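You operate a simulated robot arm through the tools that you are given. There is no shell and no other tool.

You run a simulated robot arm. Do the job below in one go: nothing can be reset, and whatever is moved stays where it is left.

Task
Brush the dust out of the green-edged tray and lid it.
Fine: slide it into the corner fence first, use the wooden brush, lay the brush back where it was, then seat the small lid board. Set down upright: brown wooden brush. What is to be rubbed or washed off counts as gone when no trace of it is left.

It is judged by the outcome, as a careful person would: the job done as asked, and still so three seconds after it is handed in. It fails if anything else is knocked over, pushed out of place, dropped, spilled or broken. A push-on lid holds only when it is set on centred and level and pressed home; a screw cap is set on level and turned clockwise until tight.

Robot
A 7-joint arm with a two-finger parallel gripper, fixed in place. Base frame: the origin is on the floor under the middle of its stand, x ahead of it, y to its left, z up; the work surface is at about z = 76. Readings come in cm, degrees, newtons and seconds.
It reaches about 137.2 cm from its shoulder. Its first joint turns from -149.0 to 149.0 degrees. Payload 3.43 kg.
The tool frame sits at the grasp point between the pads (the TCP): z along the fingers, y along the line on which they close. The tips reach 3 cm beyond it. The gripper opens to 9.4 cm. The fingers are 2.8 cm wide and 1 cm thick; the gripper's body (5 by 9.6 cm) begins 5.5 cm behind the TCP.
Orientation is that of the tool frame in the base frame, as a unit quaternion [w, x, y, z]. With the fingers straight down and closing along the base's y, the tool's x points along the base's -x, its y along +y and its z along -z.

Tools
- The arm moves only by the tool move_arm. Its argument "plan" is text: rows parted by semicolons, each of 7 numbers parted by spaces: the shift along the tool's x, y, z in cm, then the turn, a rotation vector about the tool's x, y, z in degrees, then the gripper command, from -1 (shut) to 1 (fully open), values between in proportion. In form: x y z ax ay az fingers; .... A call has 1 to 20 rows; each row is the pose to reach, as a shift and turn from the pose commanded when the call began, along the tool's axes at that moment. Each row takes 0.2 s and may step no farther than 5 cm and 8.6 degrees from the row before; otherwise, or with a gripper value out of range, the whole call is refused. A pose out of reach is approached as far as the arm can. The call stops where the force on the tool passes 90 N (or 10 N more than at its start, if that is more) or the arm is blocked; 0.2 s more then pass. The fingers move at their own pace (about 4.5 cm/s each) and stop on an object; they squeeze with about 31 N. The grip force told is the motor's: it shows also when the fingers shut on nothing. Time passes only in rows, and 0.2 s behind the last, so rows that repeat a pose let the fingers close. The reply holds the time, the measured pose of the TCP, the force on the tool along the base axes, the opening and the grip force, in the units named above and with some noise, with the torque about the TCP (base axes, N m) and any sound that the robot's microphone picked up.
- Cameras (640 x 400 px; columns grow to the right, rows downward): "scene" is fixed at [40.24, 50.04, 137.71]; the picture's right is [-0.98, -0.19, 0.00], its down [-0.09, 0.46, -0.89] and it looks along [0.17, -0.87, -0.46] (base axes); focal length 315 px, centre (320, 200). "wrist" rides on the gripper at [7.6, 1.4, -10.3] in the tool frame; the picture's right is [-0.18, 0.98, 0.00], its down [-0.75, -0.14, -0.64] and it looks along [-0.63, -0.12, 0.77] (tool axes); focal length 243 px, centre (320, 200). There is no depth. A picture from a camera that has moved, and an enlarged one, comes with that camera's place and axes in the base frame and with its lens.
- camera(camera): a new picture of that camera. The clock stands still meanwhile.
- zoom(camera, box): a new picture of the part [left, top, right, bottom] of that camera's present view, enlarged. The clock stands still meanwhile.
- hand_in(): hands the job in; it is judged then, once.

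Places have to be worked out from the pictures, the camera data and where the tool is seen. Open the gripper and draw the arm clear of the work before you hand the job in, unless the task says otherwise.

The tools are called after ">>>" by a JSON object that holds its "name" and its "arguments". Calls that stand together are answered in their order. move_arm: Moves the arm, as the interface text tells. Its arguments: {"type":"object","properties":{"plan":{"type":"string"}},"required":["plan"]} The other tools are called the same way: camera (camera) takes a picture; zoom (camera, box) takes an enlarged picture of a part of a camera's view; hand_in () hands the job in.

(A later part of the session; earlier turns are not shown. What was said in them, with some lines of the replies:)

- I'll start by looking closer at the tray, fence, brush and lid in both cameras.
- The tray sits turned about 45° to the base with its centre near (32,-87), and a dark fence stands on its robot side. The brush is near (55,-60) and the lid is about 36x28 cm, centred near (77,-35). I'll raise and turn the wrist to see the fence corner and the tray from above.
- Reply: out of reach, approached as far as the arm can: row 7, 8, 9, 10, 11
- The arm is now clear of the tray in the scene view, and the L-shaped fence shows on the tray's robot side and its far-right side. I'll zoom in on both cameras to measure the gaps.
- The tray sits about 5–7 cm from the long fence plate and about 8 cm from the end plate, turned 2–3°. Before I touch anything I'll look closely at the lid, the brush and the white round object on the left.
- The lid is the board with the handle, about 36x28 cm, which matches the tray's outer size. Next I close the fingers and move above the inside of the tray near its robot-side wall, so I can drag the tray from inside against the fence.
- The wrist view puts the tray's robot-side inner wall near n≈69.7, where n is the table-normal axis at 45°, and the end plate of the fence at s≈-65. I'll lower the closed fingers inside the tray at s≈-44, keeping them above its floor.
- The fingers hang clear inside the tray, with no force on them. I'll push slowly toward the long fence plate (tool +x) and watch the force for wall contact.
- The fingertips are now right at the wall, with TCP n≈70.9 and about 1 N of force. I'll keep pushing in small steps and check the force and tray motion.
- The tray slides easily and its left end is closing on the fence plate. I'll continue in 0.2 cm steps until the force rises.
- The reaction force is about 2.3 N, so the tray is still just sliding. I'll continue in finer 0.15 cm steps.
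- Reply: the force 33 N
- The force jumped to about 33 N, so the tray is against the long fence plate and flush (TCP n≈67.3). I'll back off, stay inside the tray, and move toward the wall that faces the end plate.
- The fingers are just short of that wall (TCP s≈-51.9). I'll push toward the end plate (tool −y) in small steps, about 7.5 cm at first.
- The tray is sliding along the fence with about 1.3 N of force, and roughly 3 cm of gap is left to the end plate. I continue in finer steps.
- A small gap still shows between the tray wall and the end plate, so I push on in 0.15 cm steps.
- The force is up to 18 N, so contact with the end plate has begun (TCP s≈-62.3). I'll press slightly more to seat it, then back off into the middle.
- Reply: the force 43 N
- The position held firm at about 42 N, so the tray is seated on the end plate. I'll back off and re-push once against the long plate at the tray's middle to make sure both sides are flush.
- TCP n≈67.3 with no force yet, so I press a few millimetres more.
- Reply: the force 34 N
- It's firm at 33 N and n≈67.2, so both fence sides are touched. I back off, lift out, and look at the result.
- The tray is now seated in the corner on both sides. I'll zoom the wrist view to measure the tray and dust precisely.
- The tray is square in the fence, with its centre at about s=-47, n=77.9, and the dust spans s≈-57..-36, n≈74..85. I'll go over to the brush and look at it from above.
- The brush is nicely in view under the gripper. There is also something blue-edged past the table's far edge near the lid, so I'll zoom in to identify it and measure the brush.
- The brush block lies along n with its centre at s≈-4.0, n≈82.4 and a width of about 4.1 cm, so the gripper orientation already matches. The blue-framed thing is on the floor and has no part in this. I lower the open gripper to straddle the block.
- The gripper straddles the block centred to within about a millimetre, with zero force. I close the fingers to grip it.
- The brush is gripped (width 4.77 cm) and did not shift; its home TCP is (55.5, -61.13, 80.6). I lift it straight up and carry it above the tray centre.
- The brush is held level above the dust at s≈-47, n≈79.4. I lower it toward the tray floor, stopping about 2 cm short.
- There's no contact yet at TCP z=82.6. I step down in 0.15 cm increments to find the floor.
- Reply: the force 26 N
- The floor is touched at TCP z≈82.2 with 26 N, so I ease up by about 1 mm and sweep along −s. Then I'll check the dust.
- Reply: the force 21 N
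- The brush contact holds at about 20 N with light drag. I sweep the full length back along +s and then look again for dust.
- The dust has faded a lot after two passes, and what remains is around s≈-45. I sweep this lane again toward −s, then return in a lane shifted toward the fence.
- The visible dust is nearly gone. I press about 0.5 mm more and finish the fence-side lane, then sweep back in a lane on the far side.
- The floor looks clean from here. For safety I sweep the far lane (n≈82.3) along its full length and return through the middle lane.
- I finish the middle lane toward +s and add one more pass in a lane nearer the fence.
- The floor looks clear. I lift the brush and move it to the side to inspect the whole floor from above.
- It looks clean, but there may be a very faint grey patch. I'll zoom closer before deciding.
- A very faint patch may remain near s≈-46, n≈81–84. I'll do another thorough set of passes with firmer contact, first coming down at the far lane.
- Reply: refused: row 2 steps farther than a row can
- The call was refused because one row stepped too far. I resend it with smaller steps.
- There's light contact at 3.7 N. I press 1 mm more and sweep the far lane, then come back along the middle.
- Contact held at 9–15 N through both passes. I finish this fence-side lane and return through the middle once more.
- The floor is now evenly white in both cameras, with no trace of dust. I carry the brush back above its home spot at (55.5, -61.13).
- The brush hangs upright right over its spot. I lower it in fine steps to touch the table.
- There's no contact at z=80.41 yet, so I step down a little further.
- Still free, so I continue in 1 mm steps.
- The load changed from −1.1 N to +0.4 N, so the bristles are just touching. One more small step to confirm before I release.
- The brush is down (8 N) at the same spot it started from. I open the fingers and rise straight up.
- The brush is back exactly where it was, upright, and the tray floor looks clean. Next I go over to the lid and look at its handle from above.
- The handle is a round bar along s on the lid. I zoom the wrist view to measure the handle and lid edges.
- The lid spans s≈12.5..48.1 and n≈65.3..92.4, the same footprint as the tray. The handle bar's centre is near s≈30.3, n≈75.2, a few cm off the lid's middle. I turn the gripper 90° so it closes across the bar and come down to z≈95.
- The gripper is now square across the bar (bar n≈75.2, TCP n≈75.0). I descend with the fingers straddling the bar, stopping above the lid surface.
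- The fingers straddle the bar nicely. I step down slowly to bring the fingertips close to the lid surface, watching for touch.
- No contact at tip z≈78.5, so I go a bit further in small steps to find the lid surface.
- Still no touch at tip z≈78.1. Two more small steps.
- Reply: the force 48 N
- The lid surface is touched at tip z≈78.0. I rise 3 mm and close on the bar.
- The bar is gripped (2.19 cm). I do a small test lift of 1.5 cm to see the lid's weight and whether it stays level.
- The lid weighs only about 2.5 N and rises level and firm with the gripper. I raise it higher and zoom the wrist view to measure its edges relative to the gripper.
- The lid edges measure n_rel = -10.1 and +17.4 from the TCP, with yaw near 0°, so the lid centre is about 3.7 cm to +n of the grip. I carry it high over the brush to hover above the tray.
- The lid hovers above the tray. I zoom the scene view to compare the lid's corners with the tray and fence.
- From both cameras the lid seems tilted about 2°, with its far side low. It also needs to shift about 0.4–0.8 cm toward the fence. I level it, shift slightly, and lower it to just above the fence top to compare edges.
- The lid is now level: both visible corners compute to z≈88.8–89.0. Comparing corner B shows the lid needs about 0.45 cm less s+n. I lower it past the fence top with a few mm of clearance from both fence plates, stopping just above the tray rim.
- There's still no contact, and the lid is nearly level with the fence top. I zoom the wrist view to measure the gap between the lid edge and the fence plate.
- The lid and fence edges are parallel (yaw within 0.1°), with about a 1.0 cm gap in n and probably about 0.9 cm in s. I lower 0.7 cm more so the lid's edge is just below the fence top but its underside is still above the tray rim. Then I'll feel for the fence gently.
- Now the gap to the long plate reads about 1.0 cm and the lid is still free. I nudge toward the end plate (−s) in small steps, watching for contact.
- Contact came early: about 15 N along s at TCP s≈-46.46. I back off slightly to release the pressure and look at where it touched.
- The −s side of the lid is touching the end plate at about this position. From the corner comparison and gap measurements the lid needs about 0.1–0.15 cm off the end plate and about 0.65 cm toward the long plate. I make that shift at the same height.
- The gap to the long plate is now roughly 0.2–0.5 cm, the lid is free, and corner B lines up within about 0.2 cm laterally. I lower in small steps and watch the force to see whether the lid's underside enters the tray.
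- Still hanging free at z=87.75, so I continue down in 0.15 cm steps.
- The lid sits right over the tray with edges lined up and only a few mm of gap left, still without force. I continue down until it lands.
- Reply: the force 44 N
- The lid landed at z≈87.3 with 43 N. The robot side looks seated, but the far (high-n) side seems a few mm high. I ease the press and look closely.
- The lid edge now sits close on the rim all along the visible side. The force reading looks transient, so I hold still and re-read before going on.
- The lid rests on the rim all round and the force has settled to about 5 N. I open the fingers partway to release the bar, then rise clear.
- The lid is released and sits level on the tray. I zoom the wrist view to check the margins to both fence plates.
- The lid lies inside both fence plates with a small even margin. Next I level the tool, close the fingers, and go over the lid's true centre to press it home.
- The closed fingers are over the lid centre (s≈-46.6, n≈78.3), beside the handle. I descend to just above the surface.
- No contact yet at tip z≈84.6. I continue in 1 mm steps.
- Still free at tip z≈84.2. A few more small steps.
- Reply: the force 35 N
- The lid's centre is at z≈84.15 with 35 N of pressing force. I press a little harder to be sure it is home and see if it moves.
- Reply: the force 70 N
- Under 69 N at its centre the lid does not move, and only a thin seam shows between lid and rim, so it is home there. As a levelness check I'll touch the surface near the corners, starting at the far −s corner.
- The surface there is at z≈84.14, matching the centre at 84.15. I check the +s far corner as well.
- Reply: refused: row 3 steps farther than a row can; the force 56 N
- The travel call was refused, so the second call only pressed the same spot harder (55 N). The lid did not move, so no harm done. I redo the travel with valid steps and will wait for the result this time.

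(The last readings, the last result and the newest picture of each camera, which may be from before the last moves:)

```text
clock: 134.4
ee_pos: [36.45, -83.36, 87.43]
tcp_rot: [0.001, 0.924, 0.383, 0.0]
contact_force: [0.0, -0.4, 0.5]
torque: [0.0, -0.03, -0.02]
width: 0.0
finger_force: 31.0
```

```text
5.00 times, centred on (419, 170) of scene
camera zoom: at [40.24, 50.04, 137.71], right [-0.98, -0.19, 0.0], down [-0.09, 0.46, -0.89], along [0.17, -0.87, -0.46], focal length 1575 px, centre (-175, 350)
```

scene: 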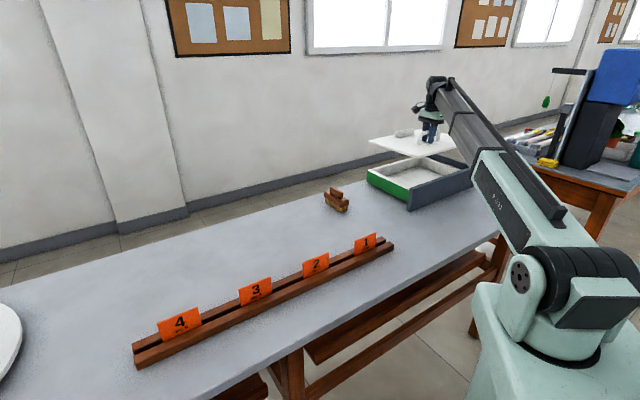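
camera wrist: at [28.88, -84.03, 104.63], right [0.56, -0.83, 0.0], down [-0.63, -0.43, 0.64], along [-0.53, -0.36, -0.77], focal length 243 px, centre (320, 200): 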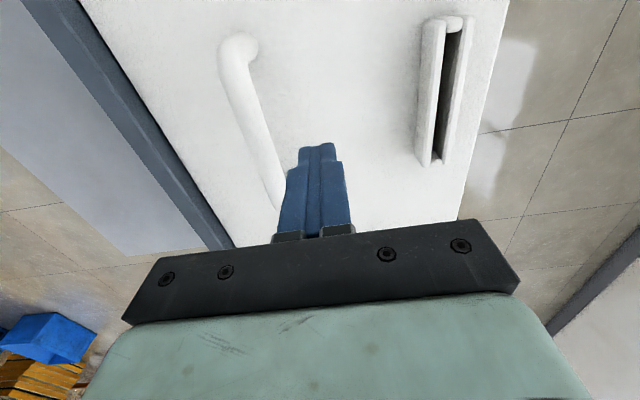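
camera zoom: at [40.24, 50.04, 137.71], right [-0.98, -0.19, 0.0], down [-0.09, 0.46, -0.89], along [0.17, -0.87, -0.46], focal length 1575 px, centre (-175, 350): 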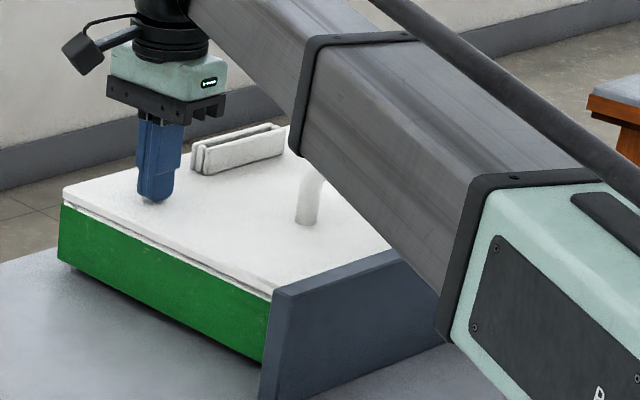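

The fingers are just above the +s far corner. I step down to touch it.

>>> {"name": "move_arm", "arguments": {"plan": "0 0 0.1 0 0 0 -1; 0 0 0.2 0 0 0 -1; 0 0 0.3 0 0 0 -1; 0 0 0.4 0 0 0 -1; 0 0 0.4 0 0 0 -1"}}

>>> {"name": "zoom", "arguments": {"camera": "scene", "box": [362, 158, 394, 178]}}

```text
clock: 135.6
ee_pos: [36.41, -83.48, 87.26]
tcp_rot: [0.001, 0.924, 0.383, -0.001]
contact_force: [-0.7, -4.6, 15.6]
torque: [-0.07, -0.03, 0.1]
width: 0.02
finger_force: 31.2
```

```text
16.00 times, centred on (378, 168) of scene
camera zoom: at [40.24, 50.04, 137.71], right [-0.98, -0.19, 0.0], down [-0.09, 0.46, -0.89], along [0.17, -0.87, -0.46], focal length 5040 px, centre (-608, 712)
```

zoom: 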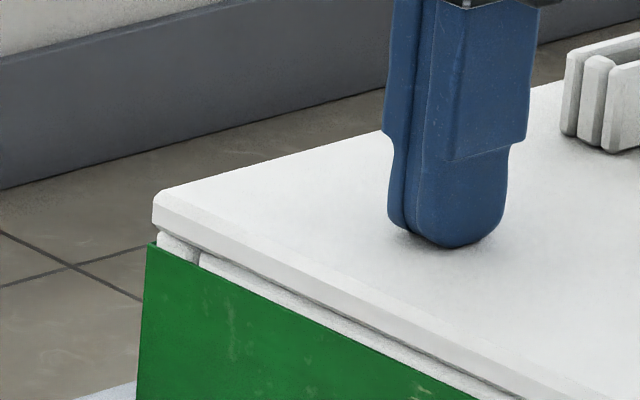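

The surface here is z≈84.26, about 1 mm above the other points. I press a bit harder at this corner to be sure it's home.

>>> {"name": "move_arm", "arguments": {"plan": "0 0 0.1 0 0 0 -1; 0 0 0.2 0 0 0 -1; 0 0 0.2 0 0 0 -1"}}

```text
clock: 136.4
ee_pos: [36.51, -83.39, 87.12]
tcp_rot: [0.002, 0.924, 0.382, -0.001]
contact_force: [1.1, -9.6, 53.0]
torque: [-0.17, -0.08, 0.01]
width: 0.0
finger_force: 30.2
```

At 53 N the surface reads 84.12, the same as everywhere else, so the lid is level and home. I lift off and step back to view the whole tray and fence from above.

>>> {"name": "move_arm", "arguments": {"plan": "0 0 -0.5 0 0 0 -1; 0 0 -2.5 0 0 0 -1; 0 0 -6.5 0 0 0 -1; 0 0 -11 0 0 0 -1; 2 0 -15 0 0 0 -1; 5 0 -18.5 0 0 0 -1; 9 0 -20 0 0 0 -1; 12 0 -20 0 0 0 -1; 12 0 -20 0 0 0 -1"}}

>>> {"name": "camera", "arguments": {"camera": "wrist"}}

>>> {"name": "camera", "arguments": {"camera": "scene"}}

>>> {"name": "zoom", "arguments": {"camera": "scene", "box": [355, 130, 483, 210]}}

```text
clock: 138.4
ee_pos: [45.03, -74.9, 106.73]
tcp_rot: [0.0, 0.924, 0.382, 0.0]
contact_force: [0.3, -0.6, -1.1]
torque: [0.0, 0.0, -0.01]
width: 0.0
finger_force: 30.8
```

```text
taken
camera wrist: at [51.61, -70.51, 117.06], right [0.56, -0.83, 0.0], down [-0.63, -0.43, 0.64], along [-0.53, -0.36, -0.77], focal length 243 px, centre (320, 200)
```

wrist: 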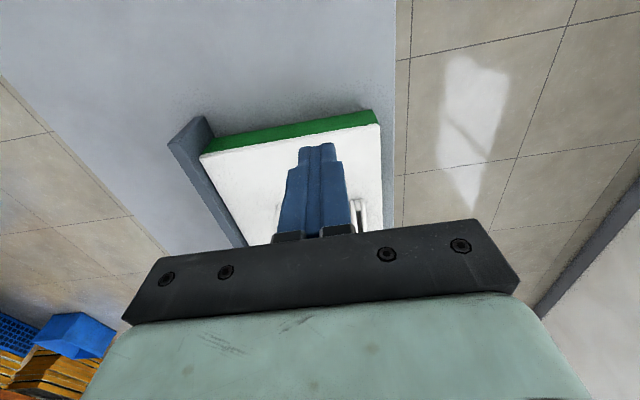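

```text
taken
```

scene: 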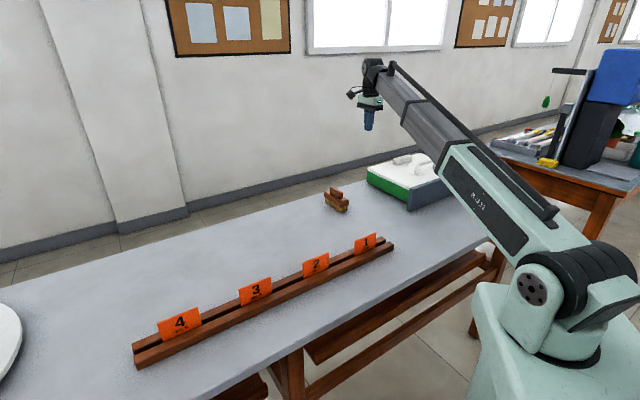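

```text
5.00 times, centred on (419, 170) of scene
camera zoom: at [40.24, 50.04, 137.71], right [-0.98, -0.19, 0.0], down [-0.09, 0.46, -0.89], along [0.17, -0.87, -0.46], focal length 1575 px, centre (-175, 350)
```

zoom: 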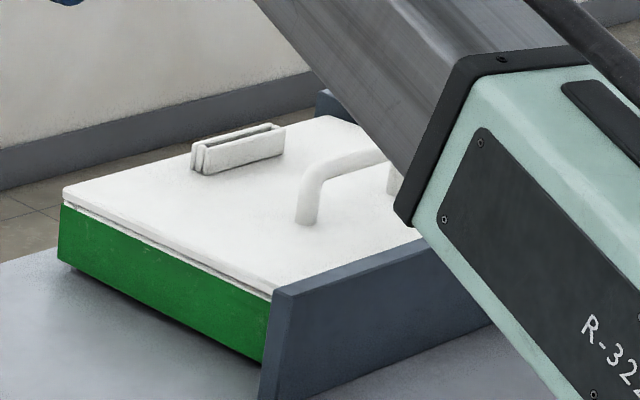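

Everything looks in place. I zoom the wrist view on the tray's +s end to compare the lid's overhang with the green edge and the fence.

>>> {"name": "zoom", "arguments": {"camera": "wrist", "box": [160, 90, 400, 250]}}

>>> {"name": "zoom", "arguments": {"camera": "wrist", "box": [165, 105, 245, 165]}}

>>> {"name": "zoom", "arguments": {"camera": "wrist", "box": [325, 90, 405, 150]}}

```text
2.50 times, centred on (280, 170) of wrist
camera zoom: at [51.61, -70.51, 117.06], right [0.56, -0.83, 0.0], down [-0.63, -0.43, 0.64], along [-0.53, -0.36, -0.77], focal length 606 px, centre (420, 275)
```

zoom: 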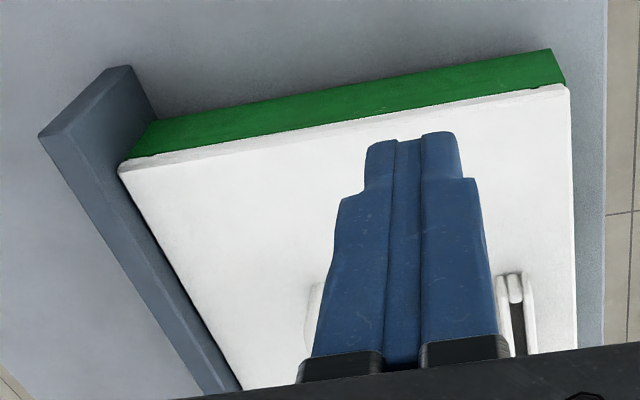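

```text
6.67 times, centred on (205, 135) of wrist
camera zoom: at [51.61, -70.51, 117.06], right [0.56, -0.83, 0.0], down [-0.63, -0.43, 0.64], along [-0.53, -0.36, -0.77], focal length 1618 px, centre (1087, 633)
```

zoom: 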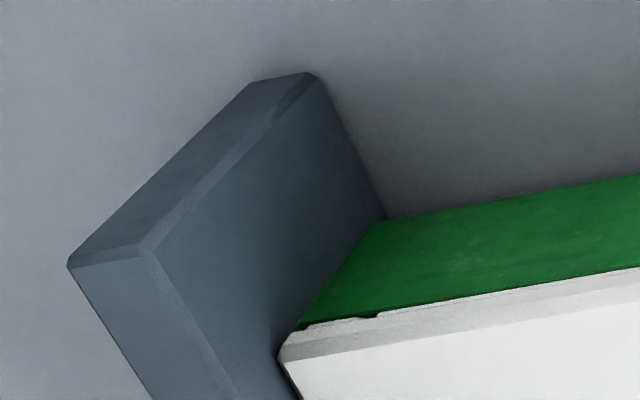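

```text
6.67 times, centred on (365, 120) of wrist
camera zoom: at [51.61, -70.51, 117.06], right [0.56, -0.83, 0.0], down [-0.63, -0.43, 0.64], along [-0.53, -0.36, -0.77], focal length 1618 px, centre (20, 733)
```

zoom: 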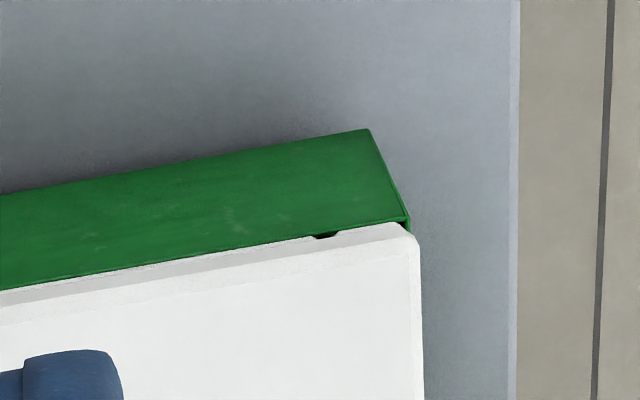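

The lid sits squared on the tray, and the tray is tight against the fence with nothing else disturbed. I open the gripper and draw the arm up and back, clear of the work.

>>> {"name": "move_arm", "arguments": {"plan": "3 -2 -1.5 0 0 0 -1; 6 -4.2 -3 0 0 0 0; 9 -6.4 -4.5 0 0 0 1; 12 -8.5 -5.5 0 0 0 1; 15 -10.6 -6.5 0 0 0 1; 18 -12.7 -7.5 0 0 0 1; 21 -14.8 -8 0 0 0 1; 21 -14.8 -8 0 0 0 1; 21 -14.8 -8 0 0 0 1"}}

>>> {"name": "camera", "arguments": {"camera": "scene"}}

>>> {"name": "zoom", "arguments": {"camera": "scene", "box": [310, 135, 486, 245]}}

>>> {"name": "camera", "arguments": {"camera": "wrist"}}

```text
clock: 140.4
ee_pos: [50.03, -50.09, 113.04]
tcp_rot: [0.009, 0.924, 0.383, 0.004]
contact_force: [0.2, -0.3, 0.3]
torque: [0.02, 0.0, 0.01]
width: 9.42
finger_force: 0.0
out of reach, approached as far as the arm can: row 6, 7, 8, 9
```

```text
taken
```

scene: 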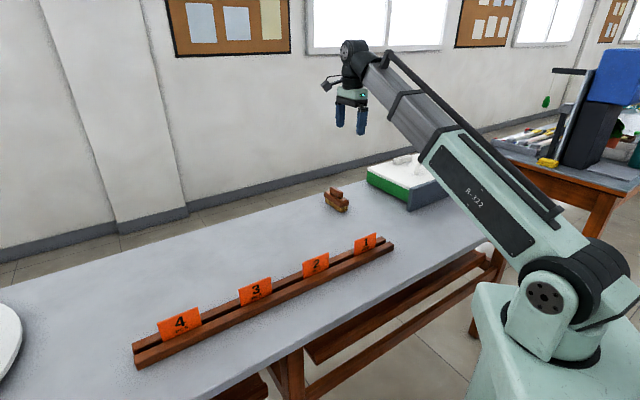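

```text
3.64 times, centred on (398, 190) of scene
camera zoom: at [40.24, 50.04, 137.71], right [-0.98, -0.19, 0.0], down [-0.09, 0.46, -0.89], along [0.17, -0.87, -0.46], focal length 1146 px, centre (36, 236)
```

zoom: 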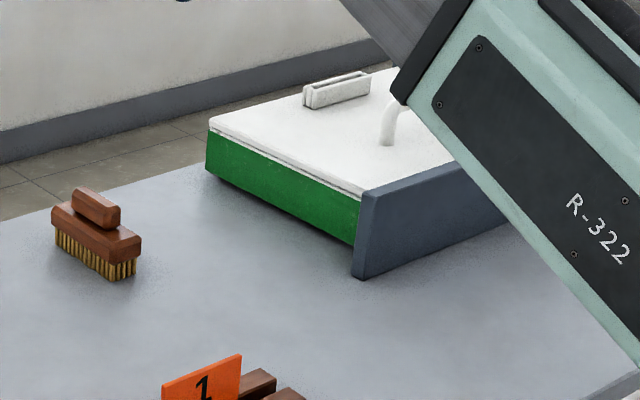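

```text
taken
camera wrist: at [56.27, -45.71, 123.31], right [0.56, -0.83, 0.02], down [-0.64, -0.42, 0.64], along [-0.52, -0.37, -0.77], focal length 243 px, centre (320, 200)
```

wrist: 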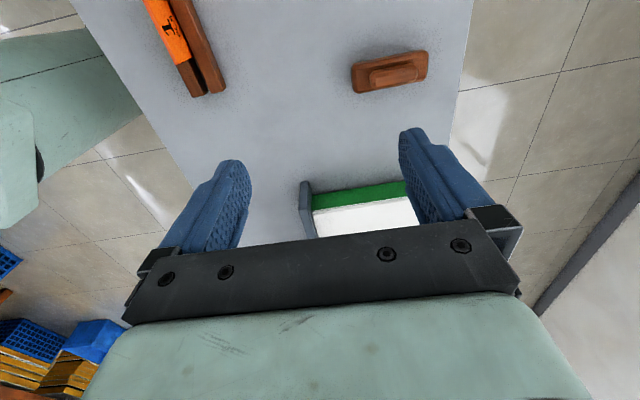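

The tray is in the fence corner, brushed clean and covered by the level lid. The brush stands upright at its original spot, the rail and tags are untouched, and the arm is clear with the gripper open. I hand the job in.

>>> {"name": "hand_in", "arguments": {}}

```text
The job is handed in.
```

The green-edged tray is in the corner fence, brushed clean and lidded, and I've handed the job in.

- **Tray:** I slid it in until it was firm against both fence plates. A later lid press may have shifted it by about half a millimetre.
- **Dust:** I swept the floor in several overlapping lanes, then did a second full set because a faint patch remained. The last close-ups before the lid went on showed no trace.
- **Brush:** It stands upright on its original spot, to within about a millimetre.
- **Lid:** It sits on the rim inside the fence. I pressed it at the centre and at two far corners with 53 to 69 N. It didn't give, and all three points ended within half a millimetre of each other in height. I couldn't see the underside, so "home" rests on those readings and the thin seam at the rim.

The rail and number tags look untouched. The arm is drawn back clear with the gripper open.
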